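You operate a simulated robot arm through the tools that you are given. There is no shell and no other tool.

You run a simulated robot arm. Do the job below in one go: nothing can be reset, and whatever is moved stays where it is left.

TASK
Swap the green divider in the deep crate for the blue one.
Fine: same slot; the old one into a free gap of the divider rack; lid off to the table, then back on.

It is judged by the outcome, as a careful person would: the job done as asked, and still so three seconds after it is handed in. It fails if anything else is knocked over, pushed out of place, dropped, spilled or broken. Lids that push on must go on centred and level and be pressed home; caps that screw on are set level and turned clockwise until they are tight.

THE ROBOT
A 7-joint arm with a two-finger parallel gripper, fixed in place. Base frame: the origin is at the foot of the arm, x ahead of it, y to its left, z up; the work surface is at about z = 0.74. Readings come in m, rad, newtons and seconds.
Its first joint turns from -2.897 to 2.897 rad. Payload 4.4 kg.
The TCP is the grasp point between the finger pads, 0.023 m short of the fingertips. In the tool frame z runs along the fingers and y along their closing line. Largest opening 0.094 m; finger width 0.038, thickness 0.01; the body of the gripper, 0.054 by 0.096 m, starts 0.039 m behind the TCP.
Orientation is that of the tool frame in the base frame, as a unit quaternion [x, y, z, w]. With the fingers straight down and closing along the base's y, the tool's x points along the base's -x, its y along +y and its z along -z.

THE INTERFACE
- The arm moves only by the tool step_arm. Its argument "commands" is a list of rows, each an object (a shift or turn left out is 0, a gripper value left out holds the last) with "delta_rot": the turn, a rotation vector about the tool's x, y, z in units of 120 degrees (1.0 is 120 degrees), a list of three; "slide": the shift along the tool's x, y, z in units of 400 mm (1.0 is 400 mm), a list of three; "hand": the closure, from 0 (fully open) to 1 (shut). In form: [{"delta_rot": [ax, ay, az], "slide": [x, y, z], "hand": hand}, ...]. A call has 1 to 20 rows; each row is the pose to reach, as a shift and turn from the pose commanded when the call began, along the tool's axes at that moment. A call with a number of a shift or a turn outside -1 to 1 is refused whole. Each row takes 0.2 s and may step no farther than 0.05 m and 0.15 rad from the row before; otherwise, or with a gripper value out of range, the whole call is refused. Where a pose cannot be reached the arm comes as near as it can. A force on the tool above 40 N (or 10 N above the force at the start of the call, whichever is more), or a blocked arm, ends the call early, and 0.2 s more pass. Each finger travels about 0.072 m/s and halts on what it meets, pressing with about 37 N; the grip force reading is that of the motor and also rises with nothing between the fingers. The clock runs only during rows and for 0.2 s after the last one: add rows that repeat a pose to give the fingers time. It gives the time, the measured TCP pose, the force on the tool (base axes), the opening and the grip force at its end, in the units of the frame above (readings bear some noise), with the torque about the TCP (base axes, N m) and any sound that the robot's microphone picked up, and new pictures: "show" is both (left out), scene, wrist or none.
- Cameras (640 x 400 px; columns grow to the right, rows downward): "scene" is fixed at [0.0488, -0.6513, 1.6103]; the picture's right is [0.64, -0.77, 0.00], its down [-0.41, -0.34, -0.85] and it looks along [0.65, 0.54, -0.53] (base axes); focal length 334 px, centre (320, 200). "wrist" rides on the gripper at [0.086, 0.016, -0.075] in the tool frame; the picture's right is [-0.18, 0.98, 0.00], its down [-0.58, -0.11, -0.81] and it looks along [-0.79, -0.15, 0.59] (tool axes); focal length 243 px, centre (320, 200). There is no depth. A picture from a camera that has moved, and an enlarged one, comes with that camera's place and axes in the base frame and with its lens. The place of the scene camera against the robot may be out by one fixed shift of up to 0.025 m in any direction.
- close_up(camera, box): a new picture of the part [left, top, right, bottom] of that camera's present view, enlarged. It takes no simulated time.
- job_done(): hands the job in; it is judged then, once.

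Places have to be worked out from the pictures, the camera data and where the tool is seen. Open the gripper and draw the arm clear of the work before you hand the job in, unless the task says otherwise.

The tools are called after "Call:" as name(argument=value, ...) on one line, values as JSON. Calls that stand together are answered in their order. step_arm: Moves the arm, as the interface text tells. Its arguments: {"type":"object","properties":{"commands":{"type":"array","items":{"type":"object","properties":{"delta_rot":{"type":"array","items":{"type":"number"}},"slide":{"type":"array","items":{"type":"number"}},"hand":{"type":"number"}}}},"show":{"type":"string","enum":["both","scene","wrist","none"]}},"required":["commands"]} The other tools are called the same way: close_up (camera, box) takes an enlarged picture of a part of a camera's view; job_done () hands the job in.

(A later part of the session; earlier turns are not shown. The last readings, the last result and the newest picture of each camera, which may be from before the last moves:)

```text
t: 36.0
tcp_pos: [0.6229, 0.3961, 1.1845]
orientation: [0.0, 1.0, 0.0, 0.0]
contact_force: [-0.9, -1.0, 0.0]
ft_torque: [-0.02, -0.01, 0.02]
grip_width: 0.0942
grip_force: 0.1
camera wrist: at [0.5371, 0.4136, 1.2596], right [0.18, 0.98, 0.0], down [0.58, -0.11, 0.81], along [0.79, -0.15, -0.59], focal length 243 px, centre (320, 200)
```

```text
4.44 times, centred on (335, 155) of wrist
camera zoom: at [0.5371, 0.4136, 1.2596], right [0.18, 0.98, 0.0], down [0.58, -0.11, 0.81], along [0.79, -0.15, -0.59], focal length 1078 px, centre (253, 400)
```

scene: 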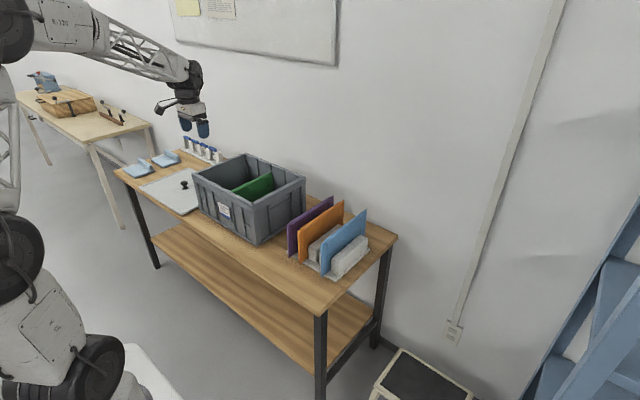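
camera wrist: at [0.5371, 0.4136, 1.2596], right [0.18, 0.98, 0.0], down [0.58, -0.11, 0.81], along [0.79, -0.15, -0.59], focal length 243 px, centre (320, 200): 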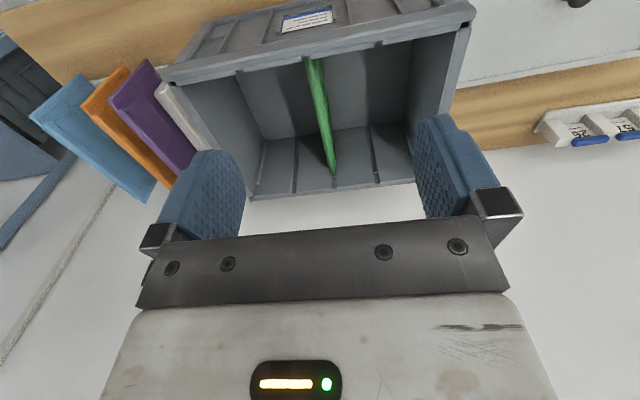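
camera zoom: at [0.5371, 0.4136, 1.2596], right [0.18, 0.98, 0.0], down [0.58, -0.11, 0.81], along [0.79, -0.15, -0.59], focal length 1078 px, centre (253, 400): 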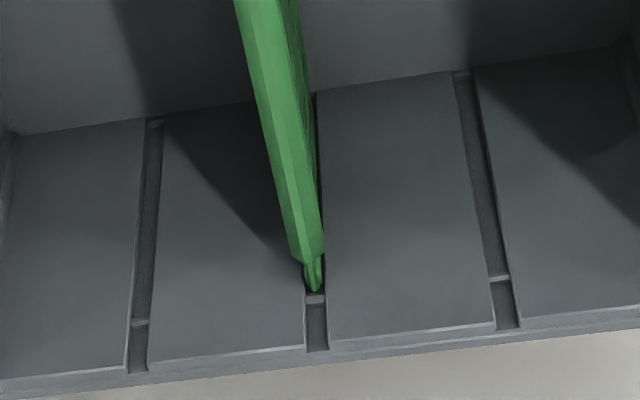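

Green stands at y ≈ 0.372 in the middle slot. Its top edge is at z ≈ 0.90, about 3 cm below the rim, and its middle is near x 0.80. I hover above it and check alignment.

Call:
step_arm(commands=[{"slide": [-0.0738, -0.0108, 0.056]}, {"slide": [-0.1475, -0.0217, 0.112]}, {"slide": [-0.2213, -0.0325, 0.168]}, {"slide": [-0.295, -0.0433, 0.224]}, {"slide": [-0.3688, -0.0542, 0.28]}, {"slide": [-0.4425, -0.065, 0.336]}, {"slide": [-0.4425, -0.065, 0.336]}], show="wrist")

Call:
close_up(camera="wrist", box=[240, 0, 400, 100])

```text
t: 37.6
tcp_pos: [0.8002, 0.3685, 1.0526]
orientation: [0.0, 1.0, 0.0, 0.0]
contact_force: [0.1, 0.2, 0.2]
ft_torque: [-0.03, -0.03, 0.02]
grip_width: 0.0942
grip_force: 0.1
camera wrist: at [0.7148, 0.3863, 1.1269], right [0.18, 0.98, 0.0], down [0.58, -0.11, 0.81], along [0.79, -0.15, -0.59], focal length 243 px, centre (320, 200)
```

wrist: 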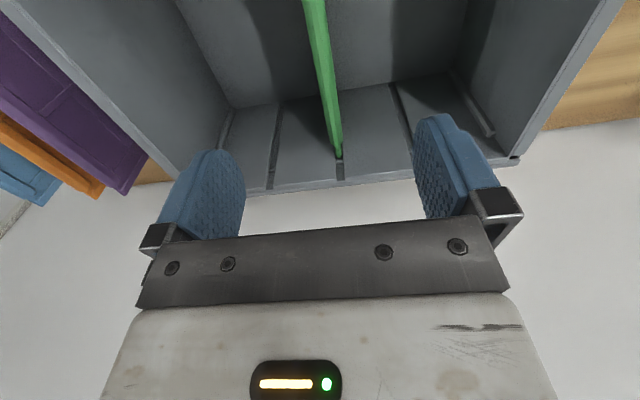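

```text
4.00 times, centred on (320, 50) of wrist
camera zoom: at [0.7148, 0.3863, 1.1269], right [0.18, 0.98, 0.0], down [0.58, -0.11, 0.81], along [0.79, -0.15, -0.59], focal length 970 px, centre (320, 800)
```

zoom: 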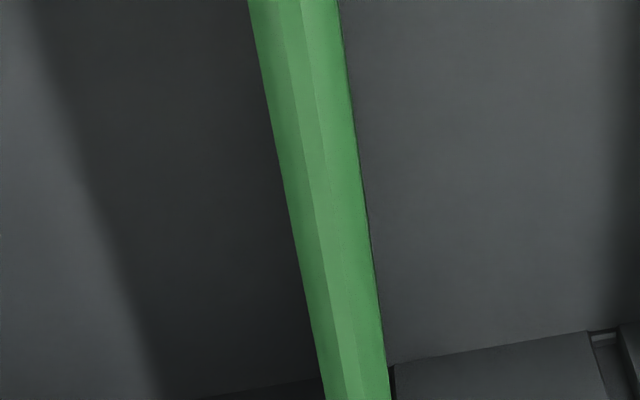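

The green edge is within about 1–3 mm of the tool axis. I descend to just above its top edge for a finer check before straddling it.

Call:
step_arm(commands=[{"slide": [0, 0, 0.075]}, {"slide": [0, 0, 0.15]}, {"slide": [0, 0, 0.225]}, {"slide": [0, 0, 0.28]}, {"slide": [0, 0, 0.28]}], show="wrist")

Call:
close_up(camera="wrist", box=[240, 60, 400, 160])

Call:
close_up(camera="scene", box=[200, 110, 310, 210])

```text
t: 38.8
tcp_pos: [0.7989, 0.3729, 0.9379]
orientation: [-0.001, 1.0, -0.001, -0.001]
contact_force: [0.5, 0.1, 0.4]
ft_torque: [-0.05, 0.04, 0.01]
grip_width: 0.0939
grip_force: 0.0
camera wrist: at [0.7133, 0.3879, 1.0142], right [0.18, 0.98, 0.0], down [0.58, -0.11, 0.81], along [0.79, -0.15, -0.59], focal length 243 px, centre (320, 200)
```

wrist: 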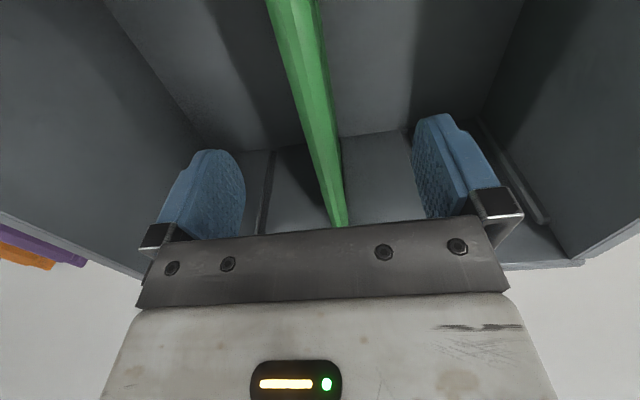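

```text
4.00 times, centred on (320, 110) of wrist
camera zoom: at [0.7133, 0.3879, 1.0142], right [0.18, 0.98, 0.0], down [0.58, -0.11, 0.81], along [0.79, -0.15, -0.59], focal length 970 px, centre (320, 560)
```

zoom: 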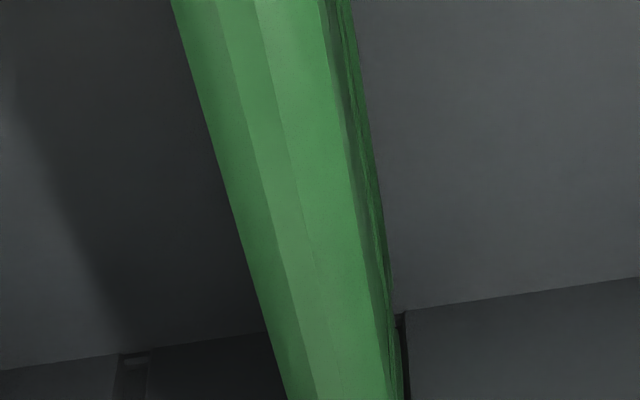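

```text
4.00 times, centred on (255, 160) of scene
camera zoom: at [0.0488, -0.6513, 1.6103], right [0.64, -0.77, 0.0], down [-0.41, -0.34, -0.85], along [0.65, 0.54, -0.53], focal length 1336 px, centre (580, 360)
```

zoom: 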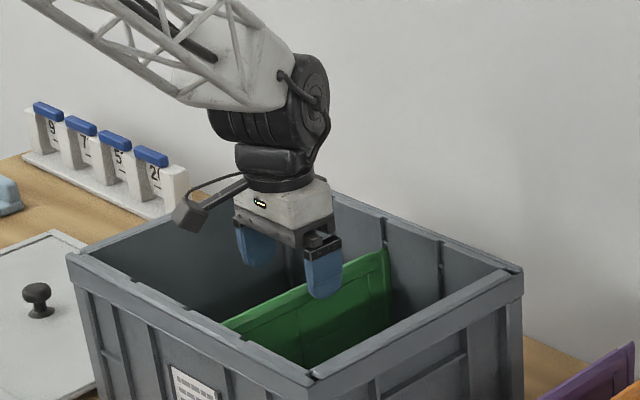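

The panel's top flat looks about 3 mm to the −y side of the TCP. I shift by that, narrow the opening to about 50 mm and lower so the pads straddle the panel at TCP z about 0.88.

Call:
step_arm(commands=[{"slide": [0, -0.0068, 0], "hand": 0.47}, {"slide": [0, -0.0068, 0.03], "hand": 0.47}, {"slide": [0, -0.0068, 0.06], "hand": 0.47}, {"slide": [0, -0.0068, 0.09], "hand": 0.47}, {"slide": [0, -0.0068, 0.12], "hand": 0.47}, {"slide": [0, -0.0068, 0.145], "hand": 0.47}, {"slide": [0, -0.0068, 0.145], "hand": 0.47}], show="wrist")

Call:
close_up(camera="wrist", box=[220, 60, 420, 240])

Call:
close_up(camera="scene", box=[200, 110, 310, 210])

```text
t: 40.4
tcp_pos: [0.7969, 0.3688, 0.8788]
orientation: [0.0, 1.0, 0.0, 0.0]
contact_force: [0.6, 0.2, -0.5]
ft_torque: [0.02, 0.01, 0.02]
grip_width: 0.0498
grip_force: 0.1
camera wrist: at [0.7123, 0.3857, 0.9544], right [0.18, 0.98, 0.0], down [0.58, -0.11, 0.81], along [0.79, -0.15, -0.59], focal length 243 px, centre (320, 200)
```

wrist: 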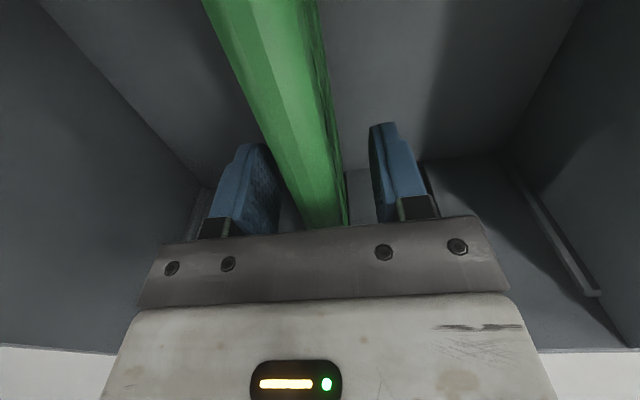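

```text
2.22 times, centred on (320, 150) of wrist
camera zoom: at [0.7123, 0.3857, 0.9544], right [0.18, 0.98, 0.0], down [0.58, -0.11, 0.81], along [0.79, -0.15, -0.59], focal length 539 px, centre (320, 311)
```

zoom: 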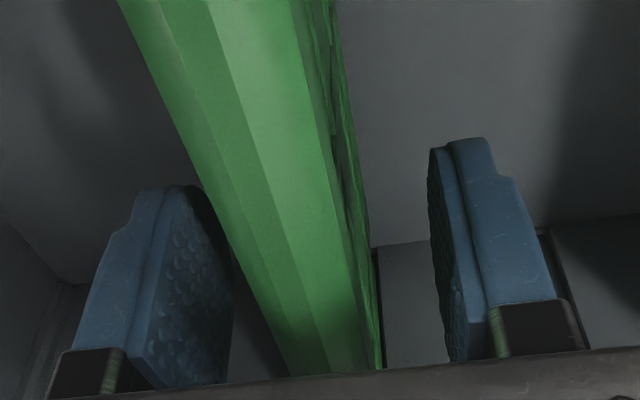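

```text
4.00 times, centred on (255, 160) of scene
camera zoom: at [0.0488, -0.6513, 1.6103], right [0.64, -0.77, 0.0], down [-0.41, -0.34, -0.85], along [0.65, 0.54, -0.53], focal length 1336 px, centre (580, 360)
```

zoom: 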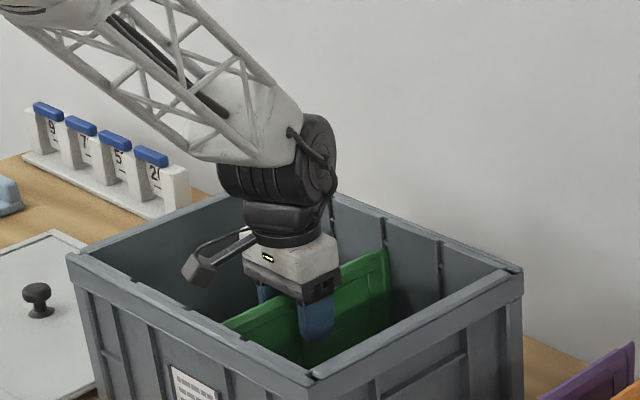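

The fingers straddle the panel with it about 1.5 mm to the −y side. I apply that correction and close gently in stages.

Call:
step_arm(commands=[{"slide": [0, -0.0038, 0], "hand": 0.47}, {"slide": [0, -0.0038, 0], "hand": 0.6}, {"slide": [0, -0.0038, 0], "hand": 0.7}, {"slide": [0, -0.0038, 0], "hand": 0.75}, {"slide": [0, -0.0038, 0], "hand": 0.75}], show="wrist")

Call:
close_up(camera="wrist", box=[220, 60, 420, 240])

```text
t: 41.6
tcp_pos: [0.7983, 0.3682, 0.8791]
orientation: [-0.001, 1.0, -0.001, 0.0]
contact_force: [-0.4, 0.8, -0.1]
ft_torque: [0.01, -0.02, -0.01]
grip_width: 0.0235
grip_force: 0.0
camera wrist: at [0.712, 0.3846, 0.9542], right [0.18, 0.98, 0.0], down [0.58, -0.11, 0.81], along [0.79, -0.15, -0.59], focal length 243 px, centre (320, 200)
```

wrist: 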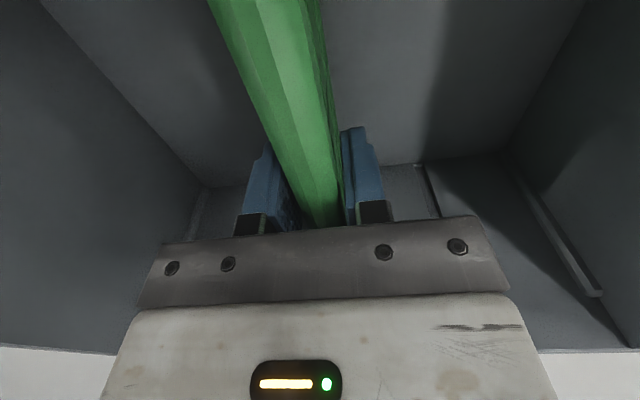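

```text
2.22 times, centred on (320, 150) of wrist
camera zoom: at [0.712, 0.3846, 0.9542], right [0.18, 0.98, 0.0], down [0.58, -0.11, 0.81], along [0.79, -0.15, -0.59], focal length 539 px, centre (320, 311)
```

zoom: 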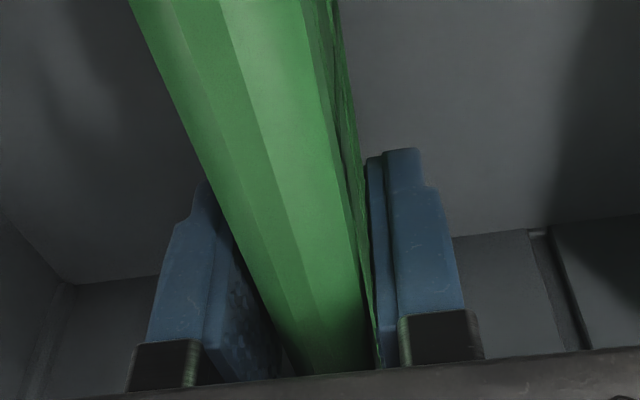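

At 23.5 mm opening nothing touches, so the panel is well between the pads. I close fully on it.

Call:
step_arm(commands=[{"hand": 0.82}, {"hand": 0.88}, {"hand": 1.0}, {"hand": 1.0}, {"hand": 1.0}], show="none")

Call:
close_up(camera="wrist", box=[220, 60, 420, 240])

```text
t: 42.8
tcp_pos: [0.7975, 0.3671, 0.8786]
orientation: [0.001, 1.0, 0.0, 0.0]
contact_force: [0.2, 1.1, 1.5]
ft_torque: [-0.02, 0.0, -0.02]
grip_width: 0.0155
grip_force: 37.4
```

```text
2.22 times, centred on (320, 150) of wrist
camera zoom: at [0.712, 0.3846, 0.9542], right [0.18, 0.98, 0.0], down [0.58, -0.11, 0.81], along [0.79, -0.15, -0.59], focal length 539 px, centre (320, 311)
```

zoom: 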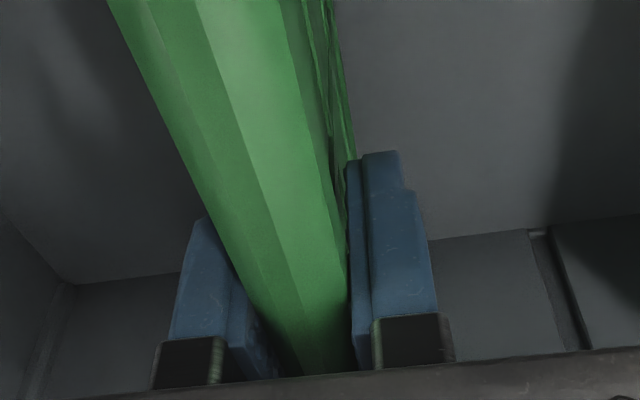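

Green is held at 15.5 mm thickness. I lift it slowly straight up out of its slot.

Call:
step_arm(commands=[{"slide": [0, 0, -0.02]}, {"slide": [0, 0, -0.04]}, {"slide": [0, 0, -0.07]}, {"slide": [0, 0, -0.1]}, {"slide": [0, 0, -0.14]}, {"slide": [0, 0, -0.18]}, {"slide": [0, 0, -0.22]}, {"slide": [0, 0, -0.26]}, {"slide": [0, 0, -0.3]}, {"slide": [0, 0, -0.3]}], show="both")

```text
t: 45.0
tcp_pos: [0.8001, 0.3687, 0.9996]
orientation: [0.0, 1.0, 0.001, 0.0]
contact_force: [-1.2, -0.6, -0.8]
ft_torque: [-0.01, 0.08, 0.05]
grip_width: 0.0157
grip_force: 37.2
camera wrist: at [0.714, 0.3846, 1.0751], right [0.18, 0.98, 0.0], down [0.58, -0.11, 0.81], along [0.79, -0.15, -0.59], focal length 243 px, centre (320, 200)
```

scene: 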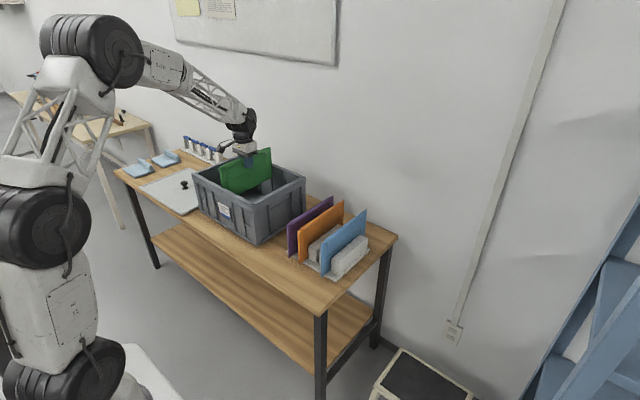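
wrist: 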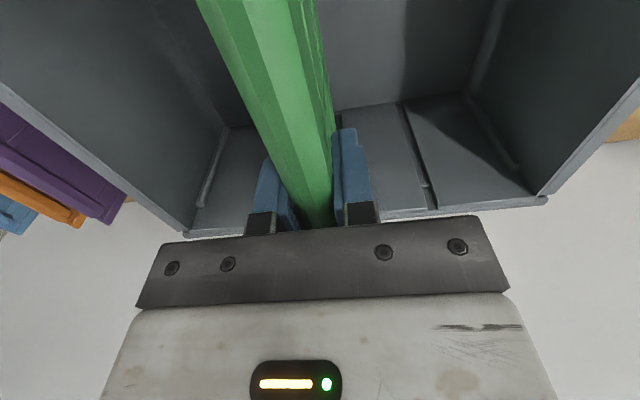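

It slides out freely. I continue up until its lower edge clears the rim.

Call:
step_arm(commands=[{"slide": [0, 0, -0.07]}, {"slide": [0, 0, -0.14]}, {"slide": [0, 0, -0.21]}, {"slide": [0, 0, -0.28]}, {"slide": [0, 0, -0.35]}, {"slide": [0, 0, -0.35]}], show="wrist")

Call:
close_up(camera="scene", box=[180, 60, 380, 280])

Call:
close_up(camera="scene", box=[190, 80, 310, 210])

```text
t: 46.4
tcp_pos: [0.7967, 0.3668, 1.1394]
orientation: [0.0, 1.0, 0.001, 0.0]
contact_force: [0.0, -0.4, 0.0]
ft_torque: [0.0, -0.02, 0.01]
grip_width: 0.0152
grip_force: 36.8
camera wrist: at [0.7117, 0.3829, 1.2141], right [0.18, 0.98, 0.0], down [0.58, -0.11, 0.81], along [0.79, -0.15, -0.59], focal length 243 px, centre (320, 200)
```

wrist: 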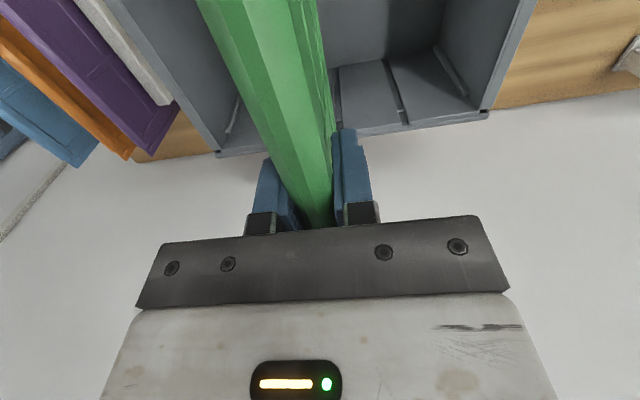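

```text
1.82 times, centred on (280, 170) of scene
camera zoom: at [0.0488, -0.6513, 1.6103], right [0.64, -0.77, 0.0], down [-0.41, -0.34, -0.85], along [0.65, 0.54, -0.53], focal length 608 px, centre (393, 254)
```

zoom: 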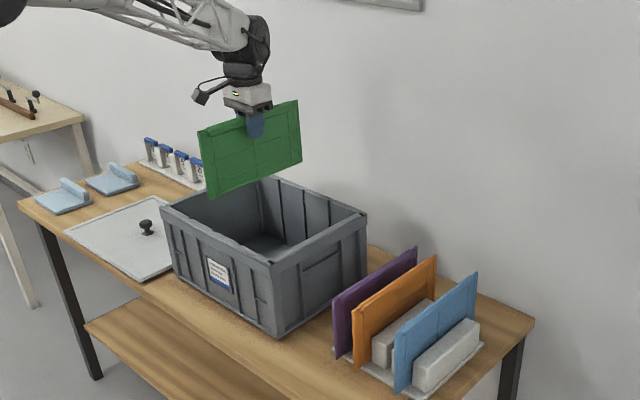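

```text
3.08 times, centred on (250, 145) of scene
camera zoom: at [0.0488, -0.6513, 1.6103], right [0.64, -0.77, 0.0], down [-0.41, -0.34, -0.85], along [0.65, 0.54, -0.53], focal length 1028 px, centre (535, 369)
```

zoom: 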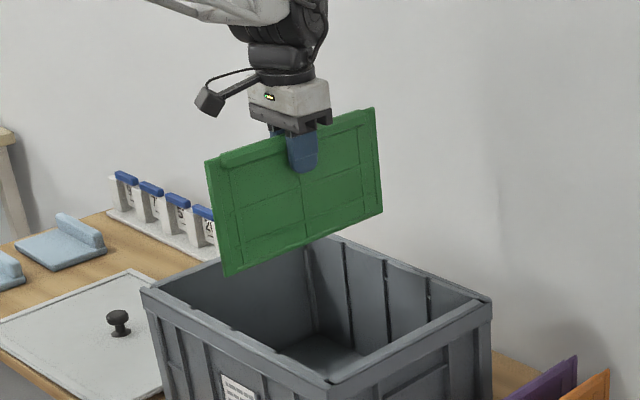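

Green is held level with its lower edge about 0.126 m below the TCP, so it clears the crate. I carry it at this height across to the rack, passing well above the purple and orange ones.

Call:
step_arm(commands=[{"slide": [-0.0058, -0.0967, 0]}, {"slide": [-0.0115, -0.1934, 0]}, {"slide": [-0.0173, -0.2901, 0]}, {"slide": [-0.023, -0.3868, 0]}, {"slide": [-0.0288, -0.4835, 0]}, {"slide": [-0.0345, -0.5802, 0]}, {"slide": [-0.0403, -0.6769, 0]}, {"slide": [-0.046, -0.7736, 0]}, {"slide": [-0.0518, -0.8703, 0]}, {"slide": [-0.0575, -0.967, 0]}, {"slide": [-0.0575, -0.967, 0]}], show="both")

Call:
close_up(camera="scene", box=[270, 100, 410, 290])

Call:
close_up(camera="wrist", box=[180, 0, 420, 160])

```text
t: 48.8
tcp_pos: [0.8202, -0.0211, 1.1398]
orientation: [0.0, 1.0, 0.0, 0.001]
contact_force: [0.0, -0.3, -1.2]
ft_torque: [-0.01, 0.0, 0.0]
grip_width: 0.0153
grip_force: 37.5
camera wrist: at [0.7348, -0.0045, 1.2154], right [0.18, 0.98, 0.0], down [0.58, -0.11, 0.81], along [0.79, -0.15, -0.59], focal length 243 px, centre (320, 200)
```

scene: 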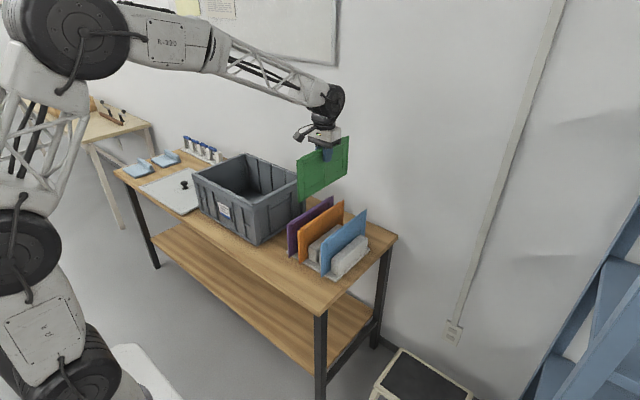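
wrist: 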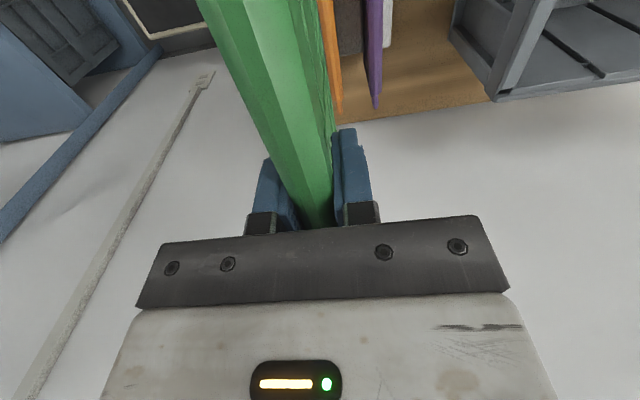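

```text
2.11 times, centred on (340, 195) of scene
camera zoom: at [0.0488, -0.6513, 1.6103], right [0.64, -0.77, 0.0], down [-0.41, -0.34, -0.85], along [0.65, 0.54, -0.53], focal length 703 px, centre (278, 210)
```

zoom: 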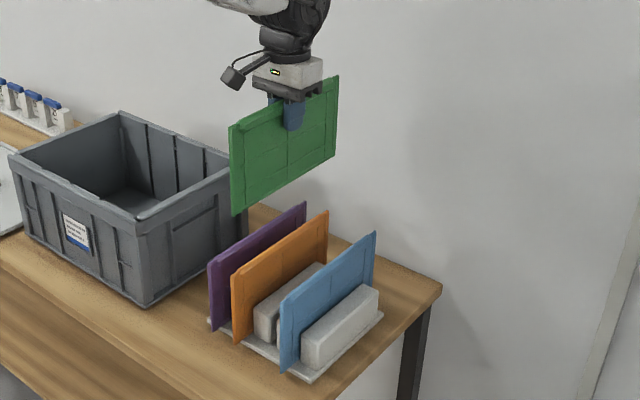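

```text
2.50 times, centred on (300, 80) of wrist
camera zoom: at [0.7348, -0.0045, 1.2154], right [0.18, 0.98, 0.0], down [0.58, -0.11, 0.81], along [0.79, -0.15, -0.59], focal length 606 px, centre (370, 500)
```

zoom: 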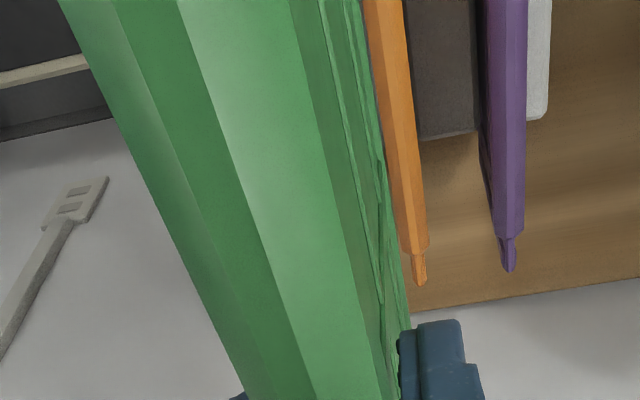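

Orange is at y ≈ −0.016 and purple at ≈ 0.038, both spanning x 0.693–0.957, so the free gap should be near y −0.067 with centre x 0.825. I hover green just above the rack there and check alignment in both cameras.

Call:
step_arm(commands=[{"slide": [-0.0042, -0.0383, 0]}, {"slide": [-0.0083, -0.0767, 0]}, {"slide": [-0.0125, -0.115, 0.05]}, {"slide": [-0.0125, -0.115, 0.1]}, {"slide": [-0.0125, -0.115, 0.15]}, {"slide": [-0.0125, -0.115, 0.2]}, {"slide": [-0.0125, -0.115, 0.2]}], show="wrist")

Call:
close_up(camera="scene", box=[270, 150, 410, 290])

Call:
close_up(camera="wrist", box=[180, 0, 420, 160])

```text
t: 50.4
tcp_pos: [0.8271, -0.0648, 1.0603]
orientation: [0.001, 1.0, 0.0, 0.0]
contact_force: [0.0, -1.2, -1.3]
ft_torque: [0.07, -0.02, 0.02]
grip_width: 0.0153
grip_force: 36.4
camera wrist: at [0.7412, -0.0487, 1.1351], right [0.18, 0.98, 0.0], down [0.58, -0.11, 0.81], along [0.79, -0.15, -0.59], focal length 243 px, centre (320, 200)
```

wrist: 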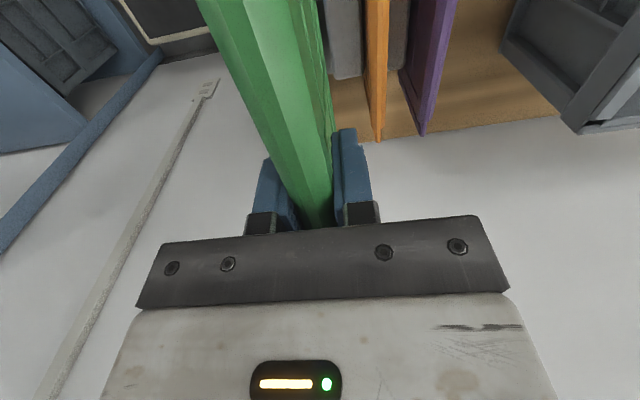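

```text
2.86 times, centred on (340, 220) of scene
camera zoom: at [0.0488, -0.6513, 1.6103], right [0.64, -0.77, 0.0], down [-0.41, -0.34, -0.85], along [0.65, 0.54, -0.53], focal length 955 px, centre (263, 143)
```

zoom: 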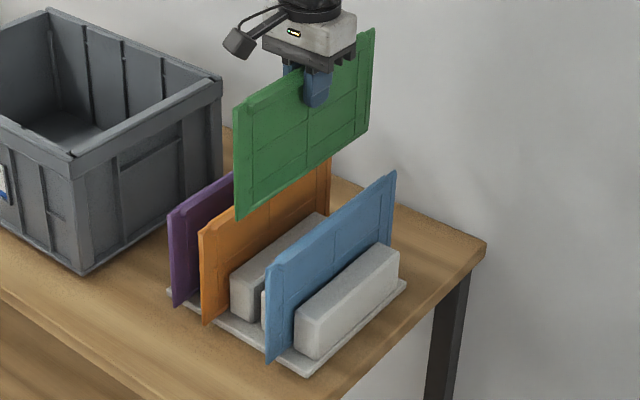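

```text
2.50 times, centred on (300, 80) of wrist
camera zoom: at [0.7412, -0.0487, 1.1351], right [0.18, 0.98, 0.0], down [0.58, -0.11, 0.81], along [0.79, -0.15, -0.59], focal length 606 px, centre (370, 500)
```

zoom: 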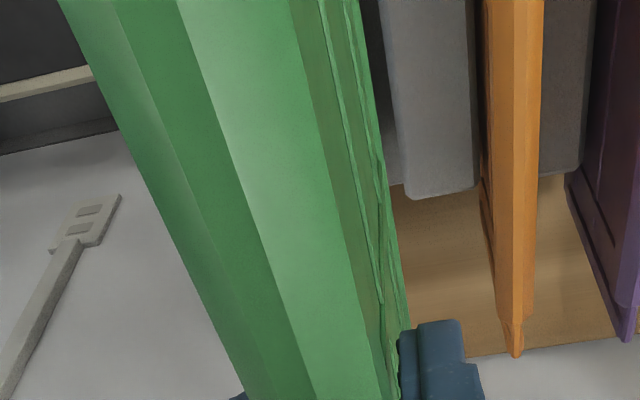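

I need the panel profile and the gap geometry more precisely, so I zoom in on both from the scene camera.

Call:
close_up(camera="scene", box=[340, 190, 380, 215])

Call:
close_up(camera="scene", box=[300, 225, 360, 285])

Call:
close_up(camera="scene", box=[310, 170, 370, 230])

```text
16.00 times, centred on (360, 202) of scene
camera zoom: at [0.0488, -0.6513, 1.6103], right [0.64, -0.77, 0.0], down [-0.41, -0.34, -0.85], along [0.65, 0.54, -0.53], focal length 5346 px, centre (-320, 160)
```

zoom: 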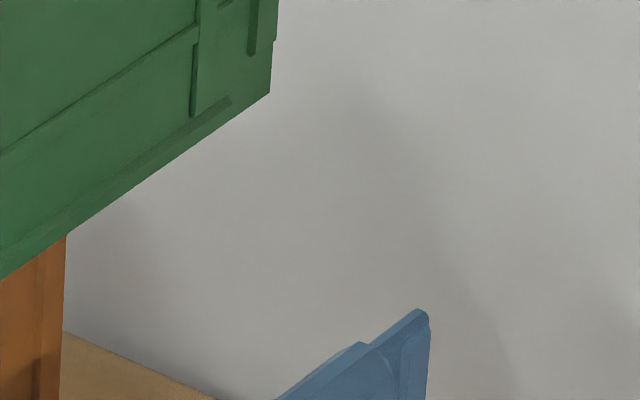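

```text
6.67 times, centred on (330, 255) of scene
camera zoom: at [0.0488, -0.6513, 1.6103], right [0.64, -0.77, 0.0], down [-0.41, -0.34, -0.85], along [0.65, 0.54, -0.53], focal length 2228 px, centre (253, -167)
```

zoom: 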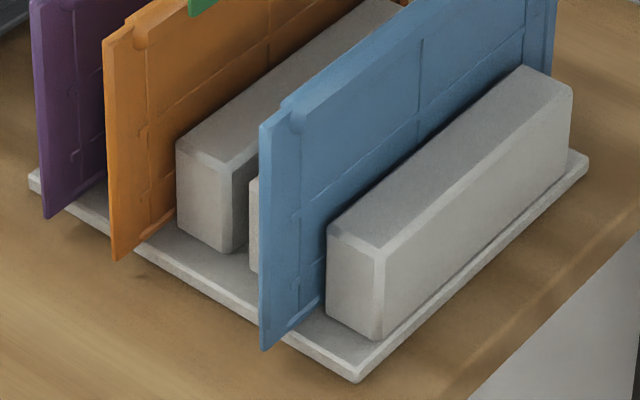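

```text
6.67 times, centred on (340, 200) of scene
camera zoom: at [0.0488, -0.6513, 1.6103], right [0.64, -0.77, 0.0], down [-0.41, -0.34, -0.85], along [0.65, 0.54, -0.53], focal length 2228 px, centre (187, 200)
```

zoom: 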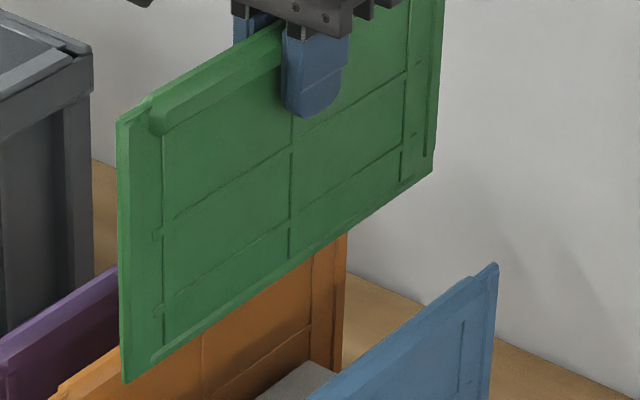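

The panels have a thick top bar (15.5 mm) but a thin plate below, so the ~13 mm gap leaves a few millimetres each side. I lower green until its lower edge is just above the block tops and re-check.

Call:
step_arm(commands=[{"slide": [0, 0, 0.06]}, {"slide": [0, 0, 0.12]}, {"slide": [0, 0, 0.18]}, {"slide": [0, 0, 0.2375]}, {"slide": [0, 0, 0.2375]}], show="wrist")

Call:
close_up(camera="scene", box=[290, 205, 370, 285])

Call:
close_up(camera="wrist", box=[180, 0, 420, 160])

```text
t: 51.6
tcp_pos: [0.826, -0.0669, 0.9661]
orientation: [0.0, 1.0, 0.0, -0.001]
contact_force: [0.6, 0.1, -0.8]
ft_torque: [0.0, 0.01, -0.02]
grip_width: 0.0153
grip_force: 36.7
camera wrist: at [0.7402, -0.0497, 1.0412], right [0.18, 0.98, 0.0], down [0.58, -0.11, 0.81], along [0.79, -0.15, -0.59], focal length 243 px, centre (320, 200)
```

wrist: 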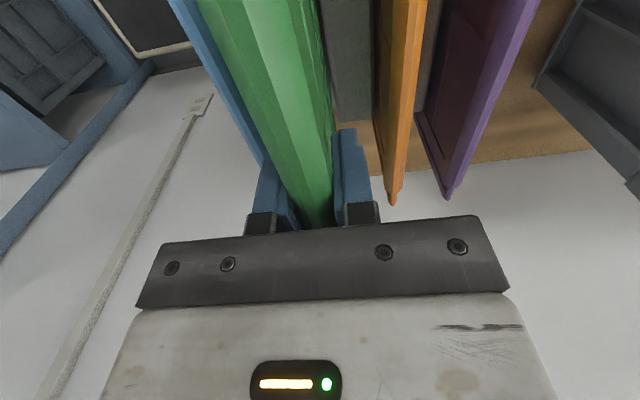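

```text
5.00 times, centred on (330, 245) of scene
camera zoom: at [0.0488, -0.6513, 1.6103], right [0.64, -0.77, 0.0], down [-0.41, -0.34, -0.85], along [0.65, 0.54, -0.53], focal length 1671 px, centre (270, -25)
```

zoom: 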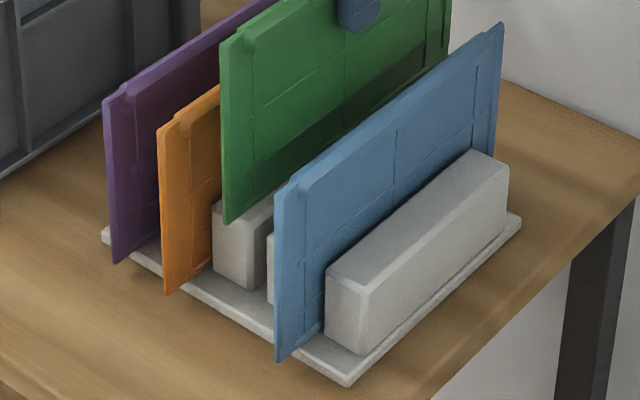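

```text
2.50 times, centred on (300, 80) of wrist
camera zoom: at [0.7402, -0.0497, 1.0412], right [0.18, 0.98, 0.0], down [0.58, -0.11, 0.81], along [0.79, -0.15, -0.59], focal length 606 px, centre (370, 500)
```

zoom: 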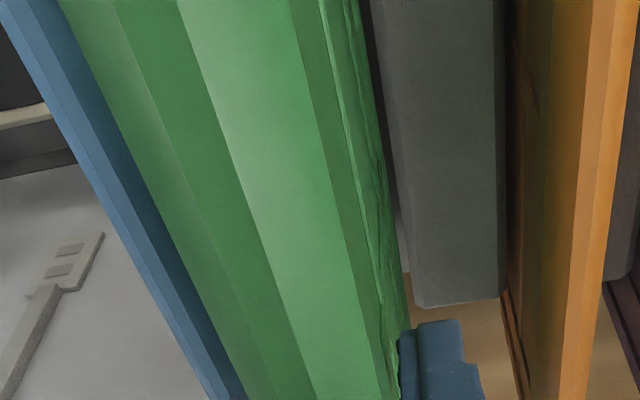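

In both views the y looks right, but green's centre sits about 7–8 mm too far in +x compared with its neighbours. I zoom in on the gap itself to confirm the y alignment.

Call:
close_up(camera="scene", box=[308, 235, 348, 275])

Call:
close_up(camera="wrist", box=[290, 0, 390, 120])

```text
10.00 times, centred on (328, 255) of scene
camera zoom: at [0.0488, -0.6513, 1.6103], right [0.64, -0.77, 0.0], down [-0.41, -0.34, -0.85], along [0.65, 0.54, -0.53], focal length 3341 px, centre (240, -350)
```

zoom: 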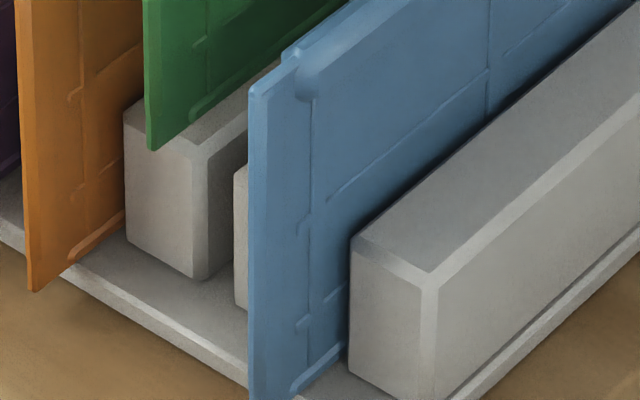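

```text
3.33 times, centred on (340, 60) of wrist
camera zoom: at [0.7402, -0.0497, 1.0412], right [0.18, 0.98, 0.0], down [0.58, -0.11, 0.81], along [0.79, -0.15, -0.59], focal length 809 px, centre (253, 667)
```

zoom: 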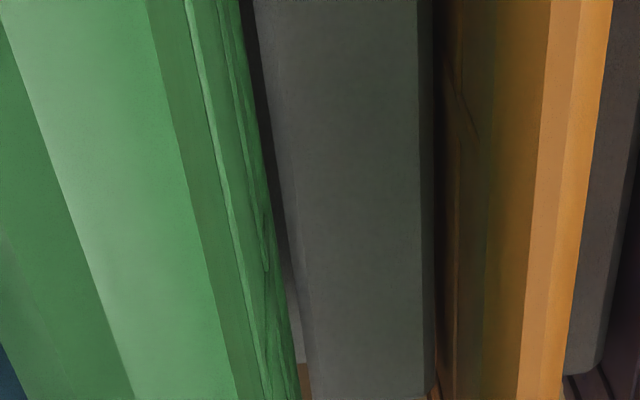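

The block edge is about 6 mm from the tool axis on the +y side, so green is centred in the gap to within 1 mm. I shift 8 mm in −x and lower it in.

Call:
step_arm(commands=[{"slide": [0.02, 0, 0]}, {"slide": [0.02, 0, 0.025]}, {"slide": [0.02, 0, 0.05]}, {"slide": [0.02, 0, 0.075]}, {"slide": [0.02, 0, 0.1]}, {"slide": [0.02, 0, 0.125]}, {"slide": [0.02, 0, 0.15]}, {"slide": [0.02, 0, 0.175]}, {"slide": [0.02, 0, 0.2]}, {"slide": [0.02, 0, 0.2]}], show="wrist")

Call:
close_up(camera="scene", box=[290, 205, 370, 285])

```text
t: 53.8
tcp_pos: [0.8199, -0.0656, 0.8869]
orientation: [-0.001, 1.0, -0.001, 0.0]
contact_force: [-0.8, -0.1, -1.2]
ft_torque: [0.03, 0.02, -0.01]
grip_width: 0.0153
grip_force: 36.6
camera wrist: at [0.7329, -0.0486, 0.9612], right [0.18, 0.98, 0.0], down [0.58, -0.11, 0.81], along [0.79, -0.15, -0.59], focal length 243 px, centre (320, 200)
```

wrist: 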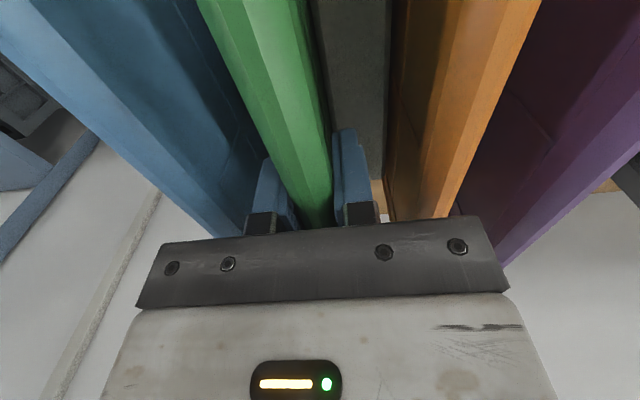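

```text
5.00 times, centred on (330, 245) of scene
camera zoom: at [0.0488, -0.6513, 1.6103], right [0.64, -0.77, 0.0], down [-0.41, -0.34, -0.85], along [0.65, 0.54, -0.53], focal length 1671 px, centre (270, -25)
```

zoom: 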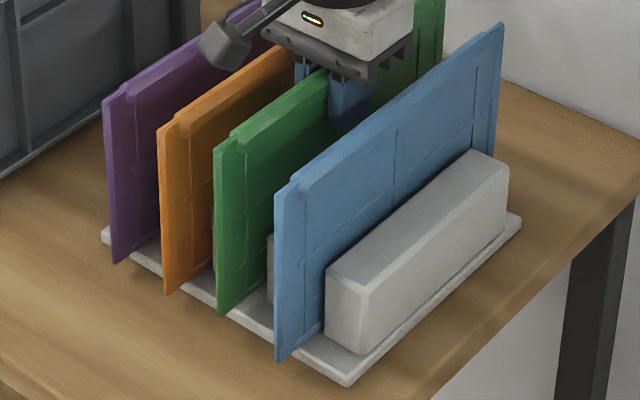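

Green has entered the gap with no contact force and is in line with its neighbours. I lower the last centimetre in small steps.

Call:
step_arm(commands=[{"slide": [0, 0, 0.0075]}, {"slide": [0, 0, 0.015]}, {"slide": [0, 0, 0.02]}, {"slide": [0, 0, 0.02]}], show="none")

```text
t: 54.8
tcp_pos: [0.8195, -0.0652, 0.8781]
orientation: [0.001, 1.0, 0.0, 0.0]
contact_force: [-0.3, 0.5, 0.1]
ft_torque: [0.01, -0.02, 0.0]
grip_width: 0.0154
grip_force: 37.4
```

Call:
step_arm(commands=[{"slide": [0, 0, 0.004]}, {"slide": [0, 0, 0.008]}, {"slide": [0, 0, 0.008]}], show="none")

Call:
close_up(camera="scene", box=[290, 205, 370, 285])

```text
t: 55.6
tcp_pos: [0.8207, -0.0646, 0.875]
orientation: [0.0, 1.0, 0.0, 0.002]
contact_force: [6.4, -0.2, 26.3]
ft_torque: [0.05, 0.05, -0.02]
grip_width: 0.0158
grip_force: 36.8
```

```text
5.00 times, centred on (330, 245) of scene
camera zoom: at [0.0488, -0.6513, 1.6103], right [0.64, -0.77, 0.0], down [-0.41, -0.34, -0.85], along [0.65, 0.54, -0.53], focal length 1671 px, centre (270, -25)
```

zoom: 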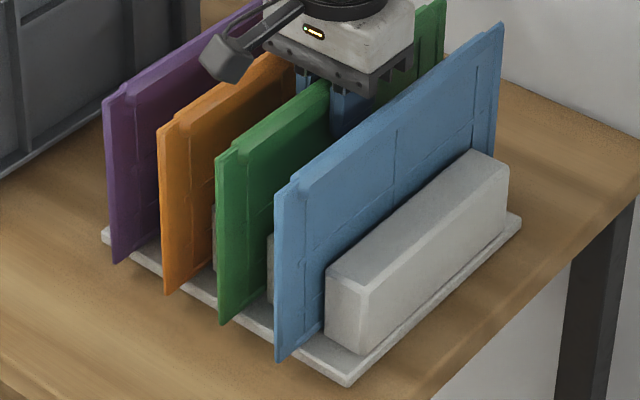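

Green has bottomed out in the rack (26 N at z 0.875) and stands in line with the others. I relax the push and open just enough to clear the top bar without touching blue or orange.

Call:
step_arm(commands=[{"slide": [0, 0, -0.006], "hand": 1.0}, {"slide": [0, 0, -0.006], "hand": 1.0}, {"slide": [0, 0, -0.006], "hand": 0.8}, {"slide": [0, 0, -0.006], "hand": 0.7}, {"slide": [0, 0, -0.006], "hand": 0.65}, {"slide": [0, 0, -0.006], "hand": 0.65}], show="wrist")

Call:
close_up(camera="scene", box=[290, 205, 370, 285])

Call:
close_up(camera="wrist", box=[220, 60, 420, 240])

```text
t: 57.0
tcp_pos: [0.8203, -0.0645, 0.8769]
orientation: [-0.001, 1.0, 0.0, 0.0]
contact_force: [-0.5, 0.6, 0.3]
ft_torque: [-0.01, 0.0, 0.01]
grip_width: 0.0328
grip_force: 0.1
camera wrist: at [0.733, -0.0482, 0.9515], right [0.18, 0.98, 0.0], down [0.58, -0.11, 0.81], along [0.79, -0.15, -0.59], focal length 243 px, centre (320, 200)
```

wrist: 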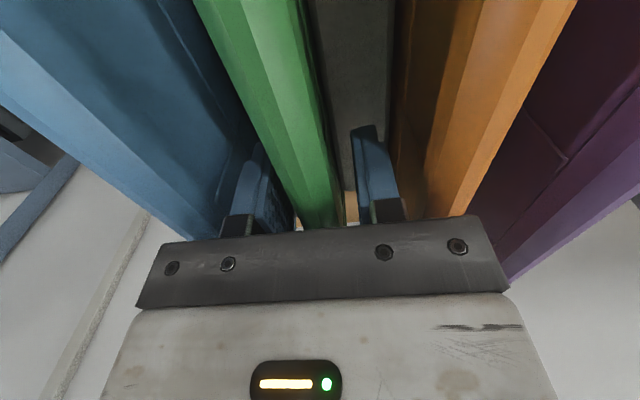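

```text
5.00 times, centred on (330, 245) of scene
camera zoom: at [0.0488, -0.6513, 1.6103], right [0.64, -0.77, 0.0], down [-0.41, -0.34, -0.85], along [0.65, 0.54, -0.53], focal length 1671 px, centre (270, -25)
```

zoom: 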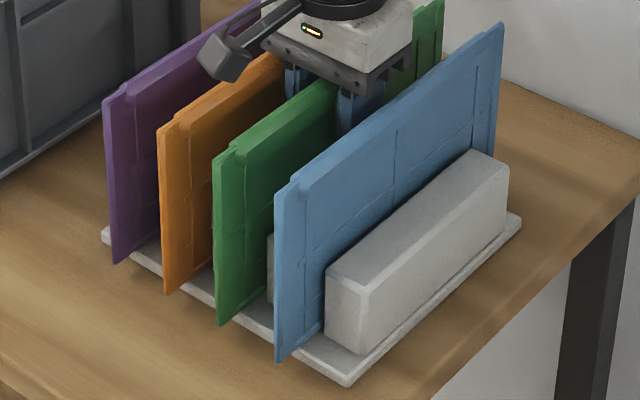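

```text
2.22 times, centred on (320, 150) of wrist
camera zoom: at [0.733, -0.0482, 0.9515], right [0.18, 0.98, 0.0], down [0.58, -0.11, 0.81], along [0.79, -0.15, -0.59], focal length 539 px, centre (320, 311)
```

zoom: 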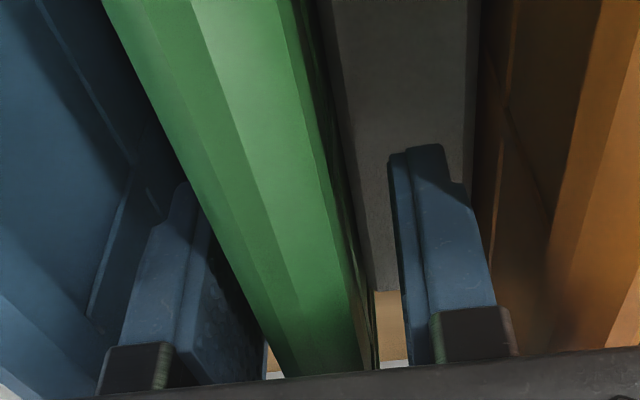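

Green stands free in its gap, aligned with its neighbours. I rise clear and move 53 mm over blue, keeping the same x so blue will be held exactly as green was.

Call:
step_arm(commands=[{"slide": [0, 0, -0.04]}, {"slide": [0, 0, -0.09]}, {"slide": [0, 0, -0.16]}, {"slide": [0, 0, -0.24]}, {"slide": [0, 0, -0.3]}, {"slide": [0, -0.066, -0.3]}, {"slide": [0, -0.1325, -0.3]}, {"slide": [0, -0.1325, -0.3]}], show="wrist")

Call:
close_up(camera="scene", box=[290, 205, 370, 285])

Call:
close_up(camera="wrist", box=[240, 0, 400, 100])

```text
t: 58.8
tcp_pos: [0.819, -0.1213, 0.9961]
orientation: [0.0, 1.0, 0.001, 0.001]
contact_force: [-0.2, 0.4, 0.5]
ft_torque: [-0.02, 0.01, -0.02]
grip_width: 0.0328
grip_force: 0.1
camera wrist: at [0.7332, -0.1042, 1.071], right [0.18, 0.98, 0.0], down [0.58, -0.11, 0.81], along [0.79, -0.15, -0.59], focal length 243 px, centre (320, 200)
```

wrist: 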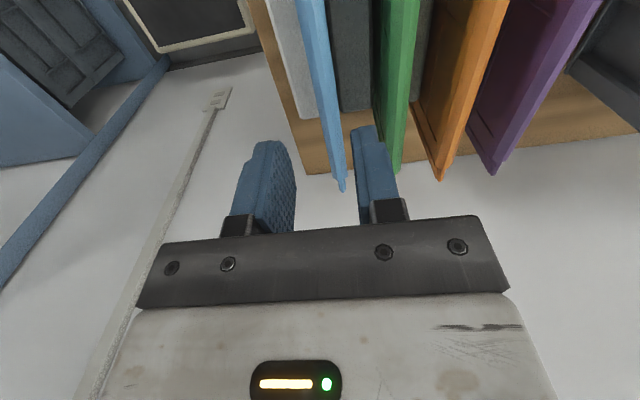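

```text
5.00 times, centred on (330, 245) of scene
camera zoom: at [0.0488, -0.6513, 1.6103], right [0.64, -0.77, 0.0], down [-0.41, -0.34, -0.85], along [0.65, 0.54, -0.53], focal length 1671 px, centre (270, -25)
```

zoom: 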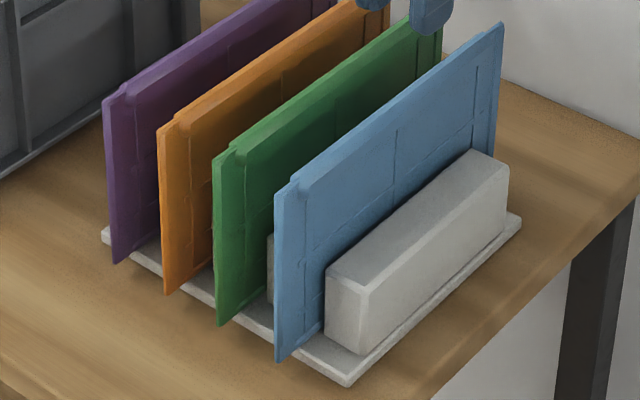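

```text
4.00 times, centred on (320, 50) of wrist
camera zoom: at [0.7332, -0.1042, 1.071], right [0.18, 0.98, 0.0], down [0.58, -0.11, 0.81], along [0.79, -0.15, -0.59], focal length 970 px, centre (320, 800)
```

zoom: 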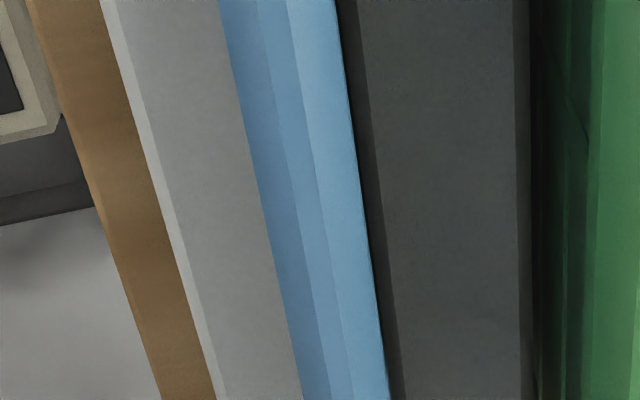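

Green stands upright in the rack, and blue's top bar is within about 1 mm of the tool axis. I lower onto blue to the same height used for green, with the fingers 33 mm apart.

Call:
step_arm(commands=[{"slide": [0, 0.0025, 0.06]}, {"slide": [0, 0.0025, 0.12]}, {"slide": [0, 0.0025, 0.17]}, {"slide": [0, 0.0025, 0.21]}, {"slide": [0, 0.0025, 0.25]}, {"slide": [0, 0.0025, 0.28]}, {"slide": [0, 0.0025, 0.3]}, {"slide": [0, 0.0025, 0.3]}], show="wrist")

Call:
close_up(camera="wrist", box=[220, 60, 420, 240])

Call:
close_up(camera="scene", box=[290, 205, 370, 285])

```text
t: 60.6
tcp_pos: [0.8196, -0.117, 0.8777]
orientation: [0.0, 1.0, 0.0, 0.0]
contact_force: [0.0, -0.3, 0.2]
ft_torque: [-0.02, -0.02, 0.04]
grip_width: 0.0329
grip_force: 0.2
camera wrist: at [0.7336, -0.1011, 0.9517], right [0.18, 0.98, 0.0], down [0.58, -0.11, 0.81], along [0.79, -0.15, -0.59], focal length 243 px, centre (320, 200)
```

wrist: 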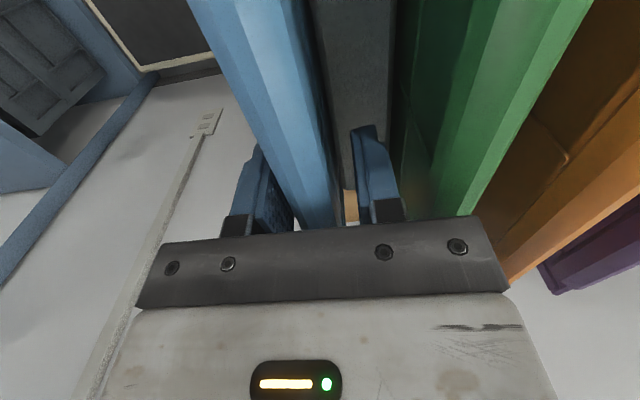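

```text
2.22 times, centred on (320, 150) of wrist
camera zoom: at [0.7336, -0.1011, 0.9517], right [0.18, 0.98, 0.0], down [0.58, -0.11, 0.81], along [0.79, -0.15, -0.59], focal length 539 px, centre (320, 311)
```

zoom: 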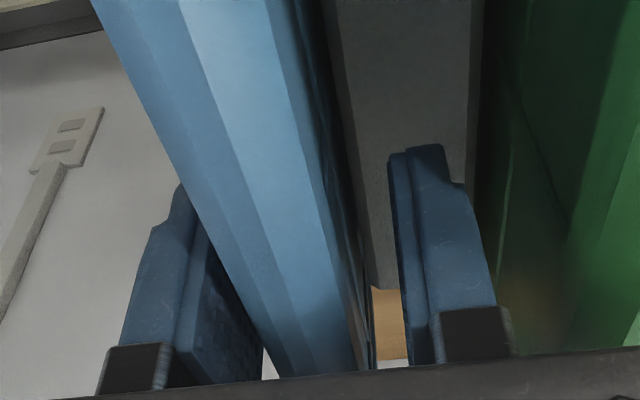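

```text
5.00 times, centred on (330, 245) of scene
camera zoom: at [0.0488, -0.6513, 1.6103], right [0.64, -0.77, 0.0], down [-0.41, -0.34, -0.85], along [0.65, 0.54, -0.53], focal length 1671 px, centre (270, -25)
```

zoom: 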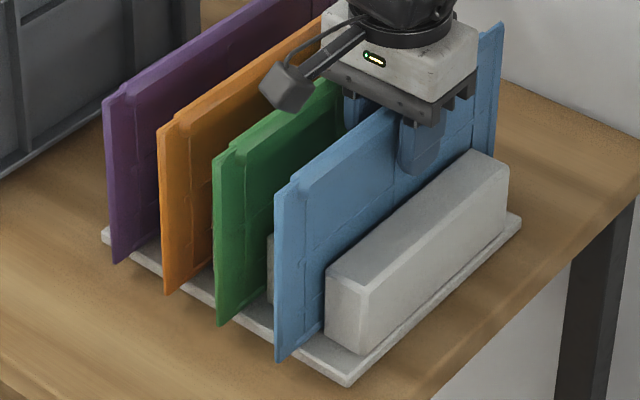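

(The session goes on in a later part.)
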